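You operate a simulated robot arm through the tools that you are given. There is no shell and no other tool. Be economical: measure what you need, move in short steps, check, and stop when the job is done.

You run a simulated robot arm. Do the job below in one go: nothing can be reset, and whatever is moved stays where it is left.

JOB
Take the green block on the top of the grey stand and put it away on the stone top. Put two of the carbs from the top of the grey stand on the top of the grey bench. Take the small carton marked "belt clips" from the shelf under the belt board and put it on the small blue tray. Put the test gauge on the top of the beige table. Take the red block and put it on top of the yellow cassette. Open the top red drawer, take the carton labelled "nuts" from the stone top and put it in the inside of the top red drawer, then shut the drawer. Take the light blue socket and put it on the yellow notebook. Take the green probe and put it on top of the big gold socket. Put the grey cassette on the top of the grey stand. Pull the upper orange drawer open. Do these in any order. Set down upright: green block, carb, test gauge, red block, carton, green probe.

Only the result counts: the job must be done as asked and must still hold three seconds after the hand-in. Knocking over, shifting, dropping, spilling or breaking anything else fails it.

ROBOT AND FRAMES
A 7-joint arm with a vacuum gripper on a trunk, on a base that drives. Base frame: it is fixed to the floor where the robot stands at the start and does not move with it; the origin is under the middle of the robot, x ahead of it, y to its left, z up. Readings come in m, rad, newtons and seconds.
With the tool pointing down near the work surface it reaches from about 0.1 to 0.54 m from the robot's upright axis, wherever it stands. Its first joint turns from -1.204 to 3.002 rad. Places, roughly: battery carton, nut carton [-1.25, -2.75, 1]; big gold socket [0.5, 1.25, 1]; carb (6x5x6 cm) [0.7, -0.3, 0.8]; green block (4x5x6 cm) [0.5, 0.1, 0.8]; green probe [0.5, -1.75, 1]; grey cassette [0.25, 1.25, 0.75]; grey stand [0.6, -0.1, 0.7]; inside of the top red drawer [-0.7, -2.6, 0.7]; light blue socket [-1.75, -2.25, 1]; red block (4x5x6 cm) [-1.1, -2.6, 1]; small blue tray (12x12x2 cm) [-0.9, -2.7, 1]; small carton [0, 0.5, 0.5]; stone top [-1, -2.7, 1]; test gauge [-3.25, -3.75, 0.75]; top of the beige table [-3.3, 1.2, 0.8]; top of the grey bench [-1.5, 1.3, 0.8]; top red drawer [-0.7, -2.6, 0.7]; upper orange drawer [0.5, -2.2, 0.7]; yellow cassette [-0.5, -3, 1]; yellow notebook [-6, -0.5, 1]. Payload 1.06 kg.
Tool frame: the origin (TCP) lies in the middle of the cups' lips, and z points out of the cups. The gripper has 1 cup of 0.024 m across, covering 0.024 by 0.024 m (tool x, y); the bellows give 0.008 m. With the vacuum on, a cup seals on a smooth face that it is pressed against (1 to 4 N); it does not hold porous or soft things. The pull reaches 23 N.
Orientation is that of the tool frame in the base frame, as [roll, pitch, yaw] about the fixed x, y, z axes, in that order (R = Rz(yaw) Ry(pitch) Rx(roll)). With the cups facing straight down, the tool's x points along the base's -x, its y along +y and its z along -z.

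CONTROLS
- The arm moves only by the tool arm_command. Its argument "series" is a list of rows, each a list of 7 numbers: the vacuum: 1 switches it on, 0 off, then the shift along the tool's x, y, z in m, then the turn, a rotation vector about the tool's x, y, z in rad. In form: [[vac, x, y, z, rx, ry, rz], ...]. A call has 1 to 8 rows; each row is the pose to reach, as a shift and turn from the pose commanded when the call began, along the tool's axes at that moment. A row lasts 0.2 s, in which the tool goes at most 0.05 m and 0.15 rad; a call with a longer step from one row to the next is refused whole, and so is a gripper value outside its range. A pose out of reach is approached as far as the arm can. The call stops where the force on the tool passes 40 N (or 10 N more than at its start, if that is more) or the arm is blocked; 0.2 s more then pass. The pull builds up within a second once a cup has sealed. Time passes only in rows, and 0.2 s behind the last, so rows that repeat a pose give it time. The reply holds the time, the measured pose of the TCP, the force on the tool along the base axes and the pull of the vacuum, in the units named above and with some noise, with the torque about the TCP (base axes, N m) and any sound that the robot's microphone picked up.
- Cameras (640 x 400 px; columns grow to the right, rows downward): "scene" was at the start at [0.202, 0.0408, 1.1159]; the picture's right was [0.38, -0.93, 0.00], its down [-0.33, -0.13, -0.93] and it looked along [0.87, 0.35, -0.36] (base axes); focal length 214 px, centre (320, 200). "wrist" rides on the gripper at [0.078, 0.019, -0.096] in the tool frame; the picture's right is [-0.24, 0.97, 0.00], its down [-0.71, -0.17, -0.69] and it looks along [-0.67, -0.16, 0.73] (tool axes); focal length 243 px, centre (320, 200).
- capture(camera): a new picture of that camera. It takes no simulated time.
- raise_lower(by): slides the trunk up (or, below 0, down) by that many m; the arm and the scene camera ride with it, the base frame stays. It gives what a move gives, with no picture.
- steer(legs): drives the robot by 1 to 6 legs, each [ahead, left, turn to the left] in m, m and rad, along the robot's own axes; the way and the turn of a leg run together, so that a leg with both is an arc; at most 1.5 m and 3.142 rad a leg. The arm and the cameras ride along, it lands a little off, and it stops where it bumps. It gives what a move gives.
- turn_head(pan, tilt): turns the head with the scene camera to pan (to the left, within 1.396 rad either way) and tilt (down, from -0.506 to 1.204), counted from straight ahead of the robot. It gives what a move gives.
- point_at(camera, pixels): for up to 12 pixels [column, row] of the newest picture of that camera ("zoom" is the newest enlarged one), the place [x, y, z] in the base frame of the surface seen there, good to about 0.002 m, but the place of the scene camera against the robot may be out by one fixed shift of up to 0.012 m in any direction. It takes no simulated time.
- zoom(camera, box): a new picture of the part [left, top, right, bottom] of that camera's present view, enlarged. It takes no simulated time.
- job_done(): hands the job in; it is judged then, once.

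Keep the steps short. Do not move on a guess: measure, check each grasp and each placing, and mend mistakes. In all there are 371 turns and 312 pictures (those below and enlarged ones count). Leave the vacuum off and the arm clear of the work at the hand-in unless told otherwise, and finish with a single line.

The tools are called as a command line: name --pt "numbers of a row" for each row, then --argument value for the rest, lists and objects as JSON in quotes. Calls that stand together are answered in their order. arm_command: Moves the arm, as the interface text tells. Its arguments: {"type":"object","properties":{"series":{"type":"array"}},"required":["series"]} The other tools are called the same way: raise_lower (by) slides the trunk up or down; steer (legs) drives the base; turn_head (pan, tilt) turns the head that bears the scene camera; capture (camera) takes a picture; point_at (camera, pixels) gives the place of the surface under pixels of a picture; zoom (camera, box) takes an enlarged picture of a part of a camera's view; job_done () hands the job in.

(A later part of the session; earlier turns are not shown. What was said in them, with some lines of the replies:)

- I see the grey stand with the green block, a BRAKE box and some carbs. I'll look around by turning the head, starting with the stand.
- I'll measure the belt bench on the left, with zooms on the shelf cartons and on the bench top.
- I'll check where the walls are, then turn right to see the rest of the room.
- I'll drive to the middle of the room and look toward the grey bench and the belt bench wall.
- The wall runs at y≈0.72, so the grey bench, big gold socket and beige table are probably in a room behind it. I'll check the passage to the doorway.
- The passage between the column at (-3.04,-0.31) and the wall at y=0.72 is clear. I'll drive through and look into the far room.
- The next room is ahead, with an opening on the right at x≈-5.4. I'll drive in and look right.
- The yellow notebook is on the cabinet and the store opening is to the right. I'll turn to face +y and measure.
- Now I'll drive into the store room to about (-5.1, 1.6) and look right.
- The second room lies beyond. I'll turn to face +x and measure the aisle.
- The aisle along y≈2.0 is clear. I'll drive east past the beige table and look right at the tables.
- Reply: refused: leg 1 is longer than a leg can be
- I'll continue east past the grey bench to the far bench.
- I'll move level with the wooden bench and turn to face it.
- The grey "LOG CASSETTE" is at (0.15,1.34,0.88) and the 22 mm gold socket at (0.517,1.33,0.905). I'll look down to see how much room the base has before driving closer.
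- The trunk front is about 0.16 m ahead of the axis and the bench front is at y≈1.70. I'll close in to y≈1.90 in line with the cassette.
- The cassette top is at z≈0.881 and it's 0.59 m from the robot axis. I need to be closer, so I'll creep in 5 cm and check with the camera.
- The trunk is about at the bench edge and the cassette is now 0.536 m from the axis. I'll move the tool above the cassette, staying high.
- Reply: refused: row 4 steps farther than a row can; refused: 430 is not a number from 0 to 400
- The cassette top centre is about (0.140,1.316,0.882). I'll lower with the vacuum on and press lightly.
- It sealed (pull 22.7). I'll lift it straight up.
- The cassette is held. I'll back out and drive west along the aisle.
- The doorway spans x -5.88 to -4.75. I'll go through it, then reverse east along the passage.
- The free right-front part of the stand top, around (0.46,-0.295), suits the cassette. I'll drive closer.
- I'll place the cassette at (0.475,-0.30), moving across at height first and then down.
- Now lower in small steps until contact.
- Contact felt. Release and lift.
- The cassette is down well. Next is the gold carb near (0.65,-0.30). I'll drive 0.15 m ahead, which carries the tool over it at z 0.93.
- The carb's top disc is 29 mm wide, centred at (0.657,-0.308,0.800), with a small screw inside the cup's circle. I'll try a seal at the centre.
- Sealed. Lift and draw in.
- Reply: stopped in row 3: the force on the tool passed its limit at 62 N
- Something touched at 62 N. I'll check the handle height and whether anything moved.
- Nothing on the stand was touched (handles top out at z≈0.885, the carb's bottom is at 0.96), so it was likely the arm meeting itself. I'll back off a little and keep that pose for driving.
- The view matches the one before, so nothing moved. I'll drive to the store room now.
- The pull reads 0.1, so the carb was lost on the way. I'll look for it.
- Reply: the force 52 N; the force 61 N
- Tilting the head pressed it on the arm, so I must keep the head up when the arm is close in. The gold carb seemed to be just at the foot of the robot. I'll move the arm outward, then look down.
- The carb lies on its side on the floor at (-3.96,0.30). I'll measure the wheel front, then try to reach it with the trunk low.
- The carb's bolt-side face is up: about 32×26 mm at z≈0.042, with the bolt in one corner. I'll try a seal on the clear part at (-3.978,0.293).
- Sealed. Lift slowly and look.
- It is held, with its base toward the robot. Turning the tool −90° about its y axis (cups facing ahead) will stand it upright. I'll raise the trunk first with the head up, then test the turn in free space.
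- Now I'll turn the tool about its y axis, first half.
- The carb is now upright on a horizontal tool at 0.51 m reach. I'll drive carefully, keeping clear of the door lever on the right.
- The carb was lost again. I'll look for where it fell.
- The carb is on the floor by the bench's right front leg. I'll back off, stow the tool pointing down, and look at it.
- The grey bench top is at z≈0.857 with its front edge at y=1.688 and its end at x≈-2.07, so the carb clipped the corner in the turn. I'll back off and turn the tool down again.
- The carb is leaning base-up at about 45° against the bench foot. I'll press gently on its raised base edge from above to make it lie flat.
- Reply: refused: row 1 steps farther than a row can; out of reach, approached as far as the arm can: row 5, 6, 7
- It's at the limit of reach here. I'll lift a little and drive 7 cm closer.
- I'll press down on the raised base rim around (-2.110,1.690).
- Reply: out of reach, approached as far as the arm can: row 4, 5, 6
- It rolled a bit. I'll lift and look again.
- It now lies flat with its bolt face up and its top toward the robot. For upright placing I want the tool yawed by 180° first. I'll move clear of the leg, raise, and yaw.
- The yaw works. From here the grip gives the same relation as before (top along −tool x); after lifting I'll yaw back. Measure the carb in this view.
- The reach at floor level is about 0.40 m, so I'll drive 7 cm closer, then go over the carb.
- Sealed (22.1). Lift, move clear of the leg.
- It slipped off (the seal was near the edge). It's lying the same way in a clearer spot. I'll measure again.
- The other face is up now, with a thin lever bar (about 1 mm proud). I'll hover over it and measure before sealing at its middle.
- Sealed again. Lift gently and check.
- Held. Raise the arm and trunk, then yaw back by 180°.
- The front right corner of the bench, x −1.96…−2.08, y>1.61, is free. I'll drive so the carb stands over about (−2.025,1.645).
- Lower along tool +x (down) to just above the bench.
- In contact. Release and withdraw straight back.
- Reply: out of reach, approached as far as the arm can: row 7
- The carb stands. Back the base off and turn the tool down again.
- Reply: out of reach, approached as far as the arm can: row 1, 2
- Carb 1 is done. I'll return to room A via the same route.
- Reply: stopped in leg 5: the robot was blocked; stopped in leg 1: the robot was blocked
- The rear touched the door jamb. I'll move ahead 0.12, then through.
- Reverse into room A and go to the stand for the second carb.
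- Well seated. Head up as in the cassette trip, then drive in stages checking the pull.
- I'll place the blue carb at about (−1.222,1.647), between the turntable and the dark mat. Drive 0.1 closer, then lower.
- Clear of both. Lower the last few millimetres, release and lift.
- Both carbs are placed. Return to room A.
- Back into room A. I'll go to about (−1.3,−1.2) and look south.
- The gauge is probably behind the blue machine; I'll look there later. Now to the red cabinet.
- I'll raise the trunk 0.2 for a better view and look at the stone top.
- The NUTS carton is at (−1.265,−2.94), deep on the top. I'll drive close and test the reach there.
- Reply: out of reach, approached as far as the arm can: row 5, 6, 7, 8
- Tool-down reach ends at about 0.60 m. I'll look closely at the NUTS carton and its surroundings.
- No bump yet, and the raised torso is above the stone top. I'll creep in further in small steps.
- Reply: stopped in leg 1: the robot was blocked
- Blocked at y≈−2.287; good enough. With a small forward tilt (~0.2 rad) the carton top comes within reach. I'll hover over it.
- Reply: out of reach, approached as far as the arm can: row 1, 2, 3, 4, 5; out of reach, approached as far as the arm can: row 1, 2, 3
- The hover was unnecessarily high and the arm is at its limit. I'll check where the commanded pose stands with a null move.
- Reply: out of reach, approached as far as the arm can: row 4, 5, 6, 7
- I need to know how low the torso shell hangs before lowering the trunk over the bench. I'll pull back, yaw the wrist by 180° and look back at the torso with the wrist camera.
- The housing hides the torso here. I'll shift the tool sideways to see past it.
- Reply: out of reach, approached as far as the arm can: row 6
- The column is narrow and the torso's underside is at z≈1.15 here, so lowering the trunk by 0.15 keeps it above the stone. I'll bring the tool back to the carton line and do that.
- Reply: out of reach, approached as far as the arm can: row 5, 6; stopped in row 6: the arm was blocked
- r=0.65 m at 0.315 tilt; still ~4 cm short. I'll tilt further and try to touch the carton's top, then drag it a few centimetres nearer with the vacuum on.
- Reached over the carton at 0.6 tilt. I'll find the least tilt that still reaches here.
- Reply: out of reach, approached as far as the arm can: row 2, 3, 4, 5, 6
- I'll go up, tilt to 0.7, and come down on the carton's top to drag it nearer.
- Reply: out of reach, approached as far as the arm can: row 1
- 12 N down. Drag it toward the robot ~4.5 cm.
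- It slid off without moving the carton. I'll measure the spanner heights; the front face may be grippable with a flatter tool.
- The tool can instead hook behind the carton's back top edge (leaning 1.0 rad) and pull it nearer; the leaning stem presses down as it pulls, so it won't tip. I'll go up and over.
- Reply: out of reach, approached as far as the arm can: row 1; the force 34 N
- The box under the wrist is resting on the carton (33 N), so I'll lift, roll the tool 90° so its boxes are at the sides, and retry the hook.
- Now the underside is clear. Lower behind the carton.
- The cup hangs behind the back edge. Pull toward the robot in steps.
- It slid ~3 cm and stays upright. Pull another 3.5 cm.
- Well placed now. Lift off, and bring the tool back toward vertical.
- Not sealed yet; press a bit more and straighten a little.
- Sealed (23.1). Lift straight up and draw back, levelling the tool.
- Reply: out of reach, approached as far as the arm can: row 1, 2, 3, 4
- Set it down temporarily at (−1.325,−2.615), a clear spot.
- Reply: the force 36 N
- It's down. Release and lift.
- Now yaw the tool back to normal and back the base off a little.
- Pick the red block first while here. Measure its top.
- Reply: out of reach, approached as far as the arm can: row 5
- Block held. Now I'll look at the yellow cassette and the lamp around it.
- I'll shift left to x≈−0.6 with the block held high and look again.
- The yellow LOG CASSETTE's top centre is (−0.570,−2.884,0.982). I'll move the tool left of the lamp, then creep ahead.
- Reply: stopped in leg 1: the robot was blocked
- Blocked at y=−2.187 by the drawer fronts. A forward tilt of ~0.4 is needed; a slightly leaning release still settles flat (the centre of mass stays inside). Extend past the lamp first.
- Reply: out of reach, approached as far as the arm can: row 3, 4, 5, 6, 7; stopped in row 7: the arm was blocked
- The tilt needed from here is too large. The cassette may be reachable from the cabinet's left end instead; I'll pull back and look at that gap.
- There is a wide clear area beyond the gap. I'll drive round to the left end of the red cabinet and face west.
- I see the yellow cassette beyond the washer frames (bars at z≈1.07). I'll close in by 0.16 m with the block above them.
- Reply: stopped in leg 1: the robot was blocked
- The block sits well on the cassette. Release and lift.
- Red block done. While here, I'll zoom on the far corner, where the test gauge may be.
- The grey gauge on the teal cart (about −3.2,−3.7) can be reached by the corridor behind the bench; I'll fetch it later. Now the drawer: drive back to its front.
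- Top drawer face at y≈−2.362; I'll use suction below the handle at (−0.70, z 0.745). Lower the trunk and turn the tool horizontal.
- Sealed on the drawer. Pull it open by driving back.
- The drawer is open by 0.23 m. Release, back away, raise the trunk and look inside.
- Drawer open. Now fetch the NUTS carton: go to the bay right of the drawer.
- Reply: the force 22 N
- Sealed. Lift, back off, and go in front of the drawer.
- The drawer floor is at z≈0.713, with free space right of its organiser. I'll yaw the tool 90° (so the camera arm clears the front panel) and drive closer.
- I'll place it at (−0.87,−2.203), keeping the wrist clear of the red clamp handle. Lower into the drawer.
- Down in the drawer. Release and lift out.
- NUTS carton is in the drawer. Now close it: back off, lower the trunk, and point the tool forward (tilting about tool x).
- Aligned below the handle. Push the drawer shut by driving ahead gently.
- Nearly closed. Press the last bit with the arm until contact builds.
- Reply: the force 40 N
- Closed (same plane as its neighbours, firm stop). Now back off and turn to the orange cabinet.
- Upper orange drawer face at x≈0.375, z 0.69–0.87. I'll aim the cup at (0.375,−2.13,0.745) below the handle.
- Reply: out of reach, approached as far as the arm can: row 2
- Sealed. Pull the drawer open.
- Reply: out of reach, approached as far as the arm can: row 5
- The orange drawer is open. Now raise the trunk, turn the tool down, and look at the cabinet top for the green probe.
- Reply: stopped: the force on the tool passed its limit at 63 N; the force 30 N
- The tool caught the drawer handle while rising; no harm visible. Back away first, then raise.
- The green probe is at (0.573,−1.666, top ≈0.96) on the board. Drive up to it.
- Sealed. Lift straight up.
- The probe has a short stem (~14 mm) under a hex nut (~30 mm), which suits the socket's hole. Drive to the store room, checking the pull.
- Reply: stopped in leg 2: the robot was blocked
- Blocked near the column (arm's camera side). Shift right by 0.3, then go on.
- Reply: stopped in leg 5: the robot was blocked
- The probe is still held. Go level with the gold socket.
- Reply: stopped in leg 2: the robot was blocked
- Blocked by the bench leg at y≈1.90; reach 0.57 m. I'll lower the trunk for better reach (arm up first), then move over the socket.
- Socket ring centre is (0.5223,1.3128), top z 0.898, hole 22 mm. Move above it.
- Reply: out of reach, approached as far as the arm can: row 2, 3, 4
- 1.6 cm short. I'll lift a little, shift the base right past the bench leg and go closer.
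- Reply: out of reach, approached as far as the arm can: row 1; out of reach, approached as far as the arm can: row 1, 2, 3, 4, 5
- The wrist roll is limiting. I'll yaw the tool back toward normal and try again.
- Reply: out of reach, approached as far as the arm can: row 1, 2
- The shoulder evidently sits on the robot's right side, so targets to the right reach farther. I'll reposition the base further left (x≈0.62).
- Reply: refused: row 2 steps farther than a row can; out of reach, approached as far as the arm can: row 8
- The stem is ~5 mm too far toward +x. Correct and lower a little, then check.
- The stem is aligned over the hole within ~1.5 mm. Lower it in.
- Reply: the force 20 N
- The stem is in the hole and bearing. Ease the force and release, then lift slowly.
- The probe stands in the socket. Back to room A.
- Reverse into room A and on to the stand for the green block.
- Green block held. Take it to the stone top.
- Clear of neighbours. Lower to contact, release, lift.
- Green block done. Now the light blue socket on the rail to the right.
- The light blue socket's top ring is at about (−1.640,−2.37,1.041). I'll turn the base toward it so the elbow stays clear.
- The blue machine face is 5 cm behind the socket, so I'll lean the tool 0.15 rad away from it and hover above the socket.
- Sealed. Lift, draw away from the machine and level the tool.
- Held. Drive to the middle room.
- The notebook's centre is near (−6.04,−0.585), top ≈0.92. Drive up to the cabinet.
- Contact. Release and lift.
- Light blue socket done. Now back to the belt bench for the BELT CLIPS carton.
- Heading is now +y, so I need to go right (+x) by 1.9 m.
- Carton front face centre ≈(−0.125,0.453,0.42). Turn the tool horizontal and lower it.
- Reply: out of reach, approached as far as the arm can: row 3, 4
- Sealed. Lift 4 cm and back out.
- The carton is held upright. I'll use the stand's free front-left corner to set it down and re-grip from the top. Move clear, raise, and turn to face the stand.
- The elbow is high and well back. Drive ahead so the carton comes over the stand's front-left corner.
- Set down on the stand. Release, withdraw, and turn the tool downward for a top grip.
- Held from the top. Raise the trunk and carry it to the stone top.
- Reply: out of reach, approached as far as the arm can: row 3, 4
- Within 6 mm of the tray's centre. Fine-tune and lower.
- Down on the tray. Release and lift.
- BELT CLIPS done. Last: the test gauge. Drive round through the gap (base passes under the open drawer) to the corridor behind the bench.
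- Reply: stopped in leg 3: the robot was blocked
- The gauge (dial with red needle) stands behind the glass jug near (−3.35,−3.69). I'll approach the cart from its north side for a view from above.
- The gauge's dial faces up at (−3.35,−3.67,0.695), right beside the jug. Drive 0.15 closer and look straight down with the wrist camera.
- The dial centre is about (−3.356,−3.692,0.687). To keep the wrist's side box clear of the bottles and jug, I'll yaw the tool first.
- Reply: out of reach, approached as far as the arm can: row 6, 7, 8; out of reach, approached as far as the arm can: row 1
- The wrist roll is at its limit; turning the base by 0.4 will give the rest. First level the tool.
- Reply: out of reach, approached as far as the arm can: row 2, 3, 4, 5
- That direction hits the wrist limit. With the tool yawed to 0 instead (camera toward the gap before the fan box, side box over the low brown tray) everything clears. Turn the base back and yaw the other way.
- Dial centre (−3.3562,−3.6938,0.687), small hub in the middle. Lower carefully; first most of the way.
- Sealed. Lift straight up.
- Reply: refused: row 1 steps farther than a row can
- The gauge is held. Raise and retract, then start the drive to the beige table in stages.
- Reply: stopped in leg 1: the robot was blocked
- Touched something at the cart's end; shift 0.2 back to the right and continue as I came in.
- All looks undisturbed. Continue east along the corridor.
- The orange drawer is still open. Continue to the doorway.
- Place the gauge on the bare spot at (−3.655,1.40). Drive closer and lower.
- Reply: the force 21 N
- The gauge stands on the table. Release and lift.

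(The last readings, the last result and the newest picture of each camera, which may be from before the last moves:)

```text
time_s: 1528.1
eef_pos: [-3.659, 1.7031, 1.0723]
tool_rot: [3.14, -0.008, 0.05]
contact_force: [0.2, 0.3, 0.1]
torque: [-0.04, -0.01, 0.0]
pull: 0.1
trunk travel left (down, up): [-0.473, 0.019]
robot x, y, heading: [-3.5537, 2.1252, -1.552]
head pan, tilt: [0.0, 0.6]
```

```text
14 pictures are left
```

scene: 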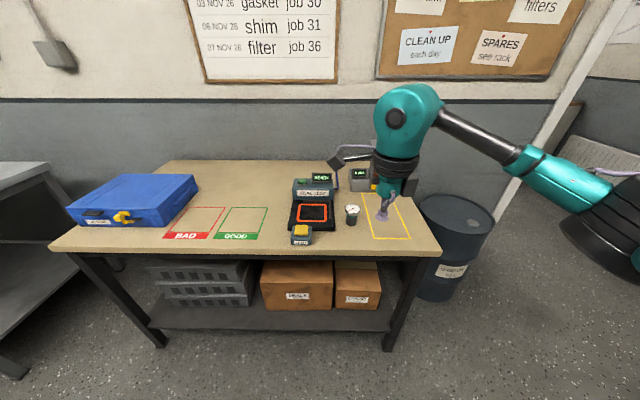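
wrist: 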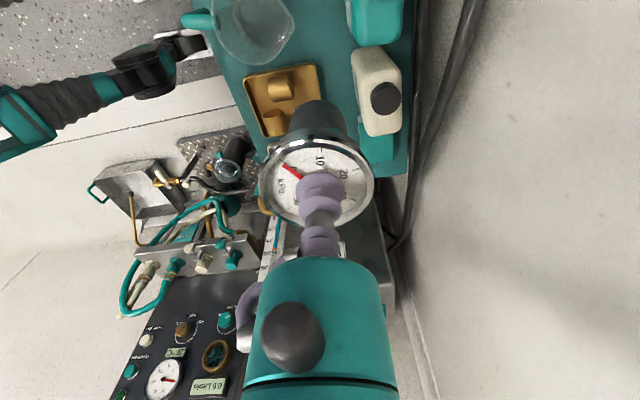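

The gauge stands upright. I'll quickly verify the carbs and the probe in this room before handing in.

steer --legs '[[-0.1, 1.45, 0], [0, 0.6, 0]]'

turn_head --pan 0.2 --tilt 0.45

capture --camera "scene"

zoom --camera "scene" --box '[60, 80, 260, 220]'

```text
time_s: 1546.2
eef_pos: [-1.6329, 1.8127, 1.0713]
tool_rot: [3.138, -0.009, 0.034]
contact_force: [0.3, -0.5, 0.3]
torque: [-0.01, 0.0, -0.02]
pull: 0.1
trunk travel left (down, up): [-0.473, 0.019]
robot x, y, heading: [-1.5173, 2.235, -1.574]
head pan, tilt: [0.0, 0.6]
```

```text
time_s: 1546.9
eef_pos: [-1.6339, 1.8125, 1.0729]
tool_rot: [-3.14, -0.009, 0.036]
contact_force: [0.7, 0.1, -0.2]
torque: [0.02, 0.02, 0.01]
pull: 0.1
trunk travel left (down, up): [-0.473, 0.019]
robot x, y, heading: [-1.5177, 2.2336, -1.569]
head pan, tilt: [0.201, 0.45]
```

```text
13 pictures are left
```

scene: 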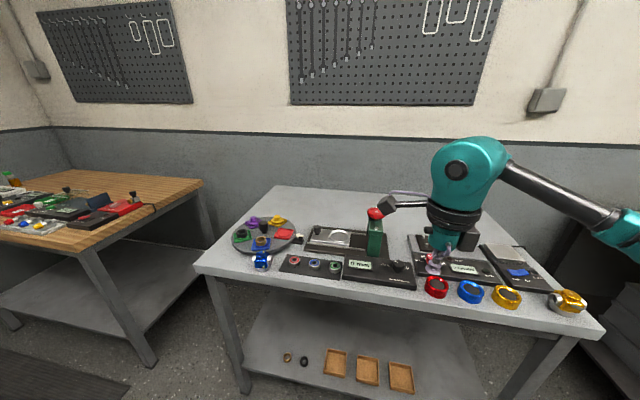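

```text
2.86 times, centred on (160, 150) of scene
```

zoom: 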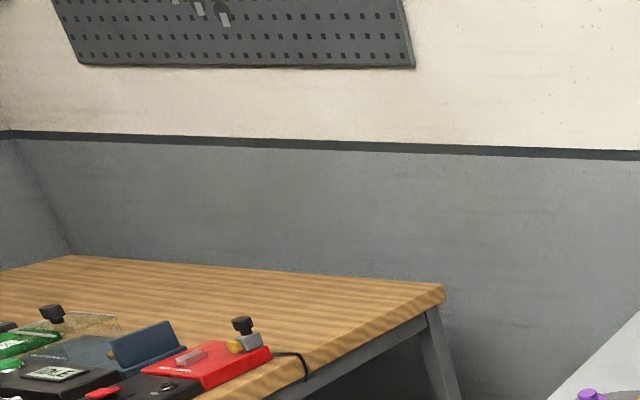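

zoom --camera "scene" --box '[525, 270, 605, 330]'

zoom --camera "scene" --box '[225, 235, 305, 295]'

zoom --camera "scene" --box '[0, 160, 60, 205]'

```text
6.67 times, centred on (565, 300) of scene
```

zoom: 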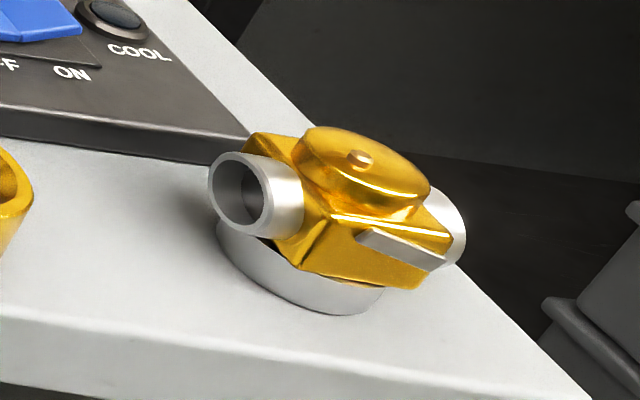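

```text
6.67 times, centred on (265, 265) of scene
```

zoom: 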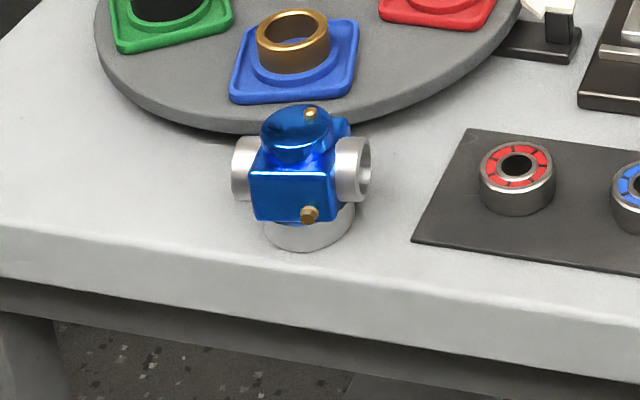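

```text
8.89 times, centred on (30, 182) of scene
```

zoom: 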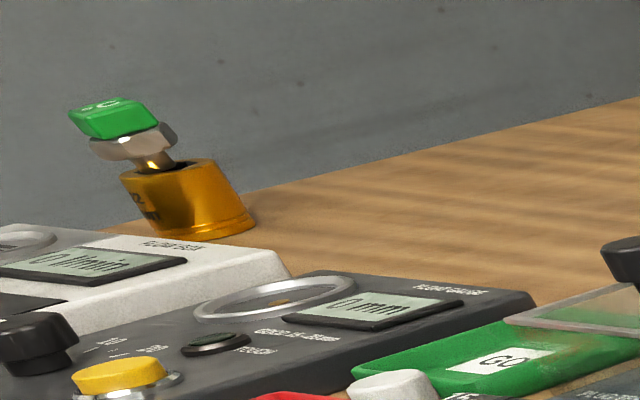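

Both carbs and the probe stand as placed, and the vacuum is off with the arm clear. Handing in.

job_done

```text
The job is handed in.
```

All ten parts of the job were carried out and the job is handed in; on the way the gold carb was dropped three times and picked up again, and it now stands upright on the grey bench.
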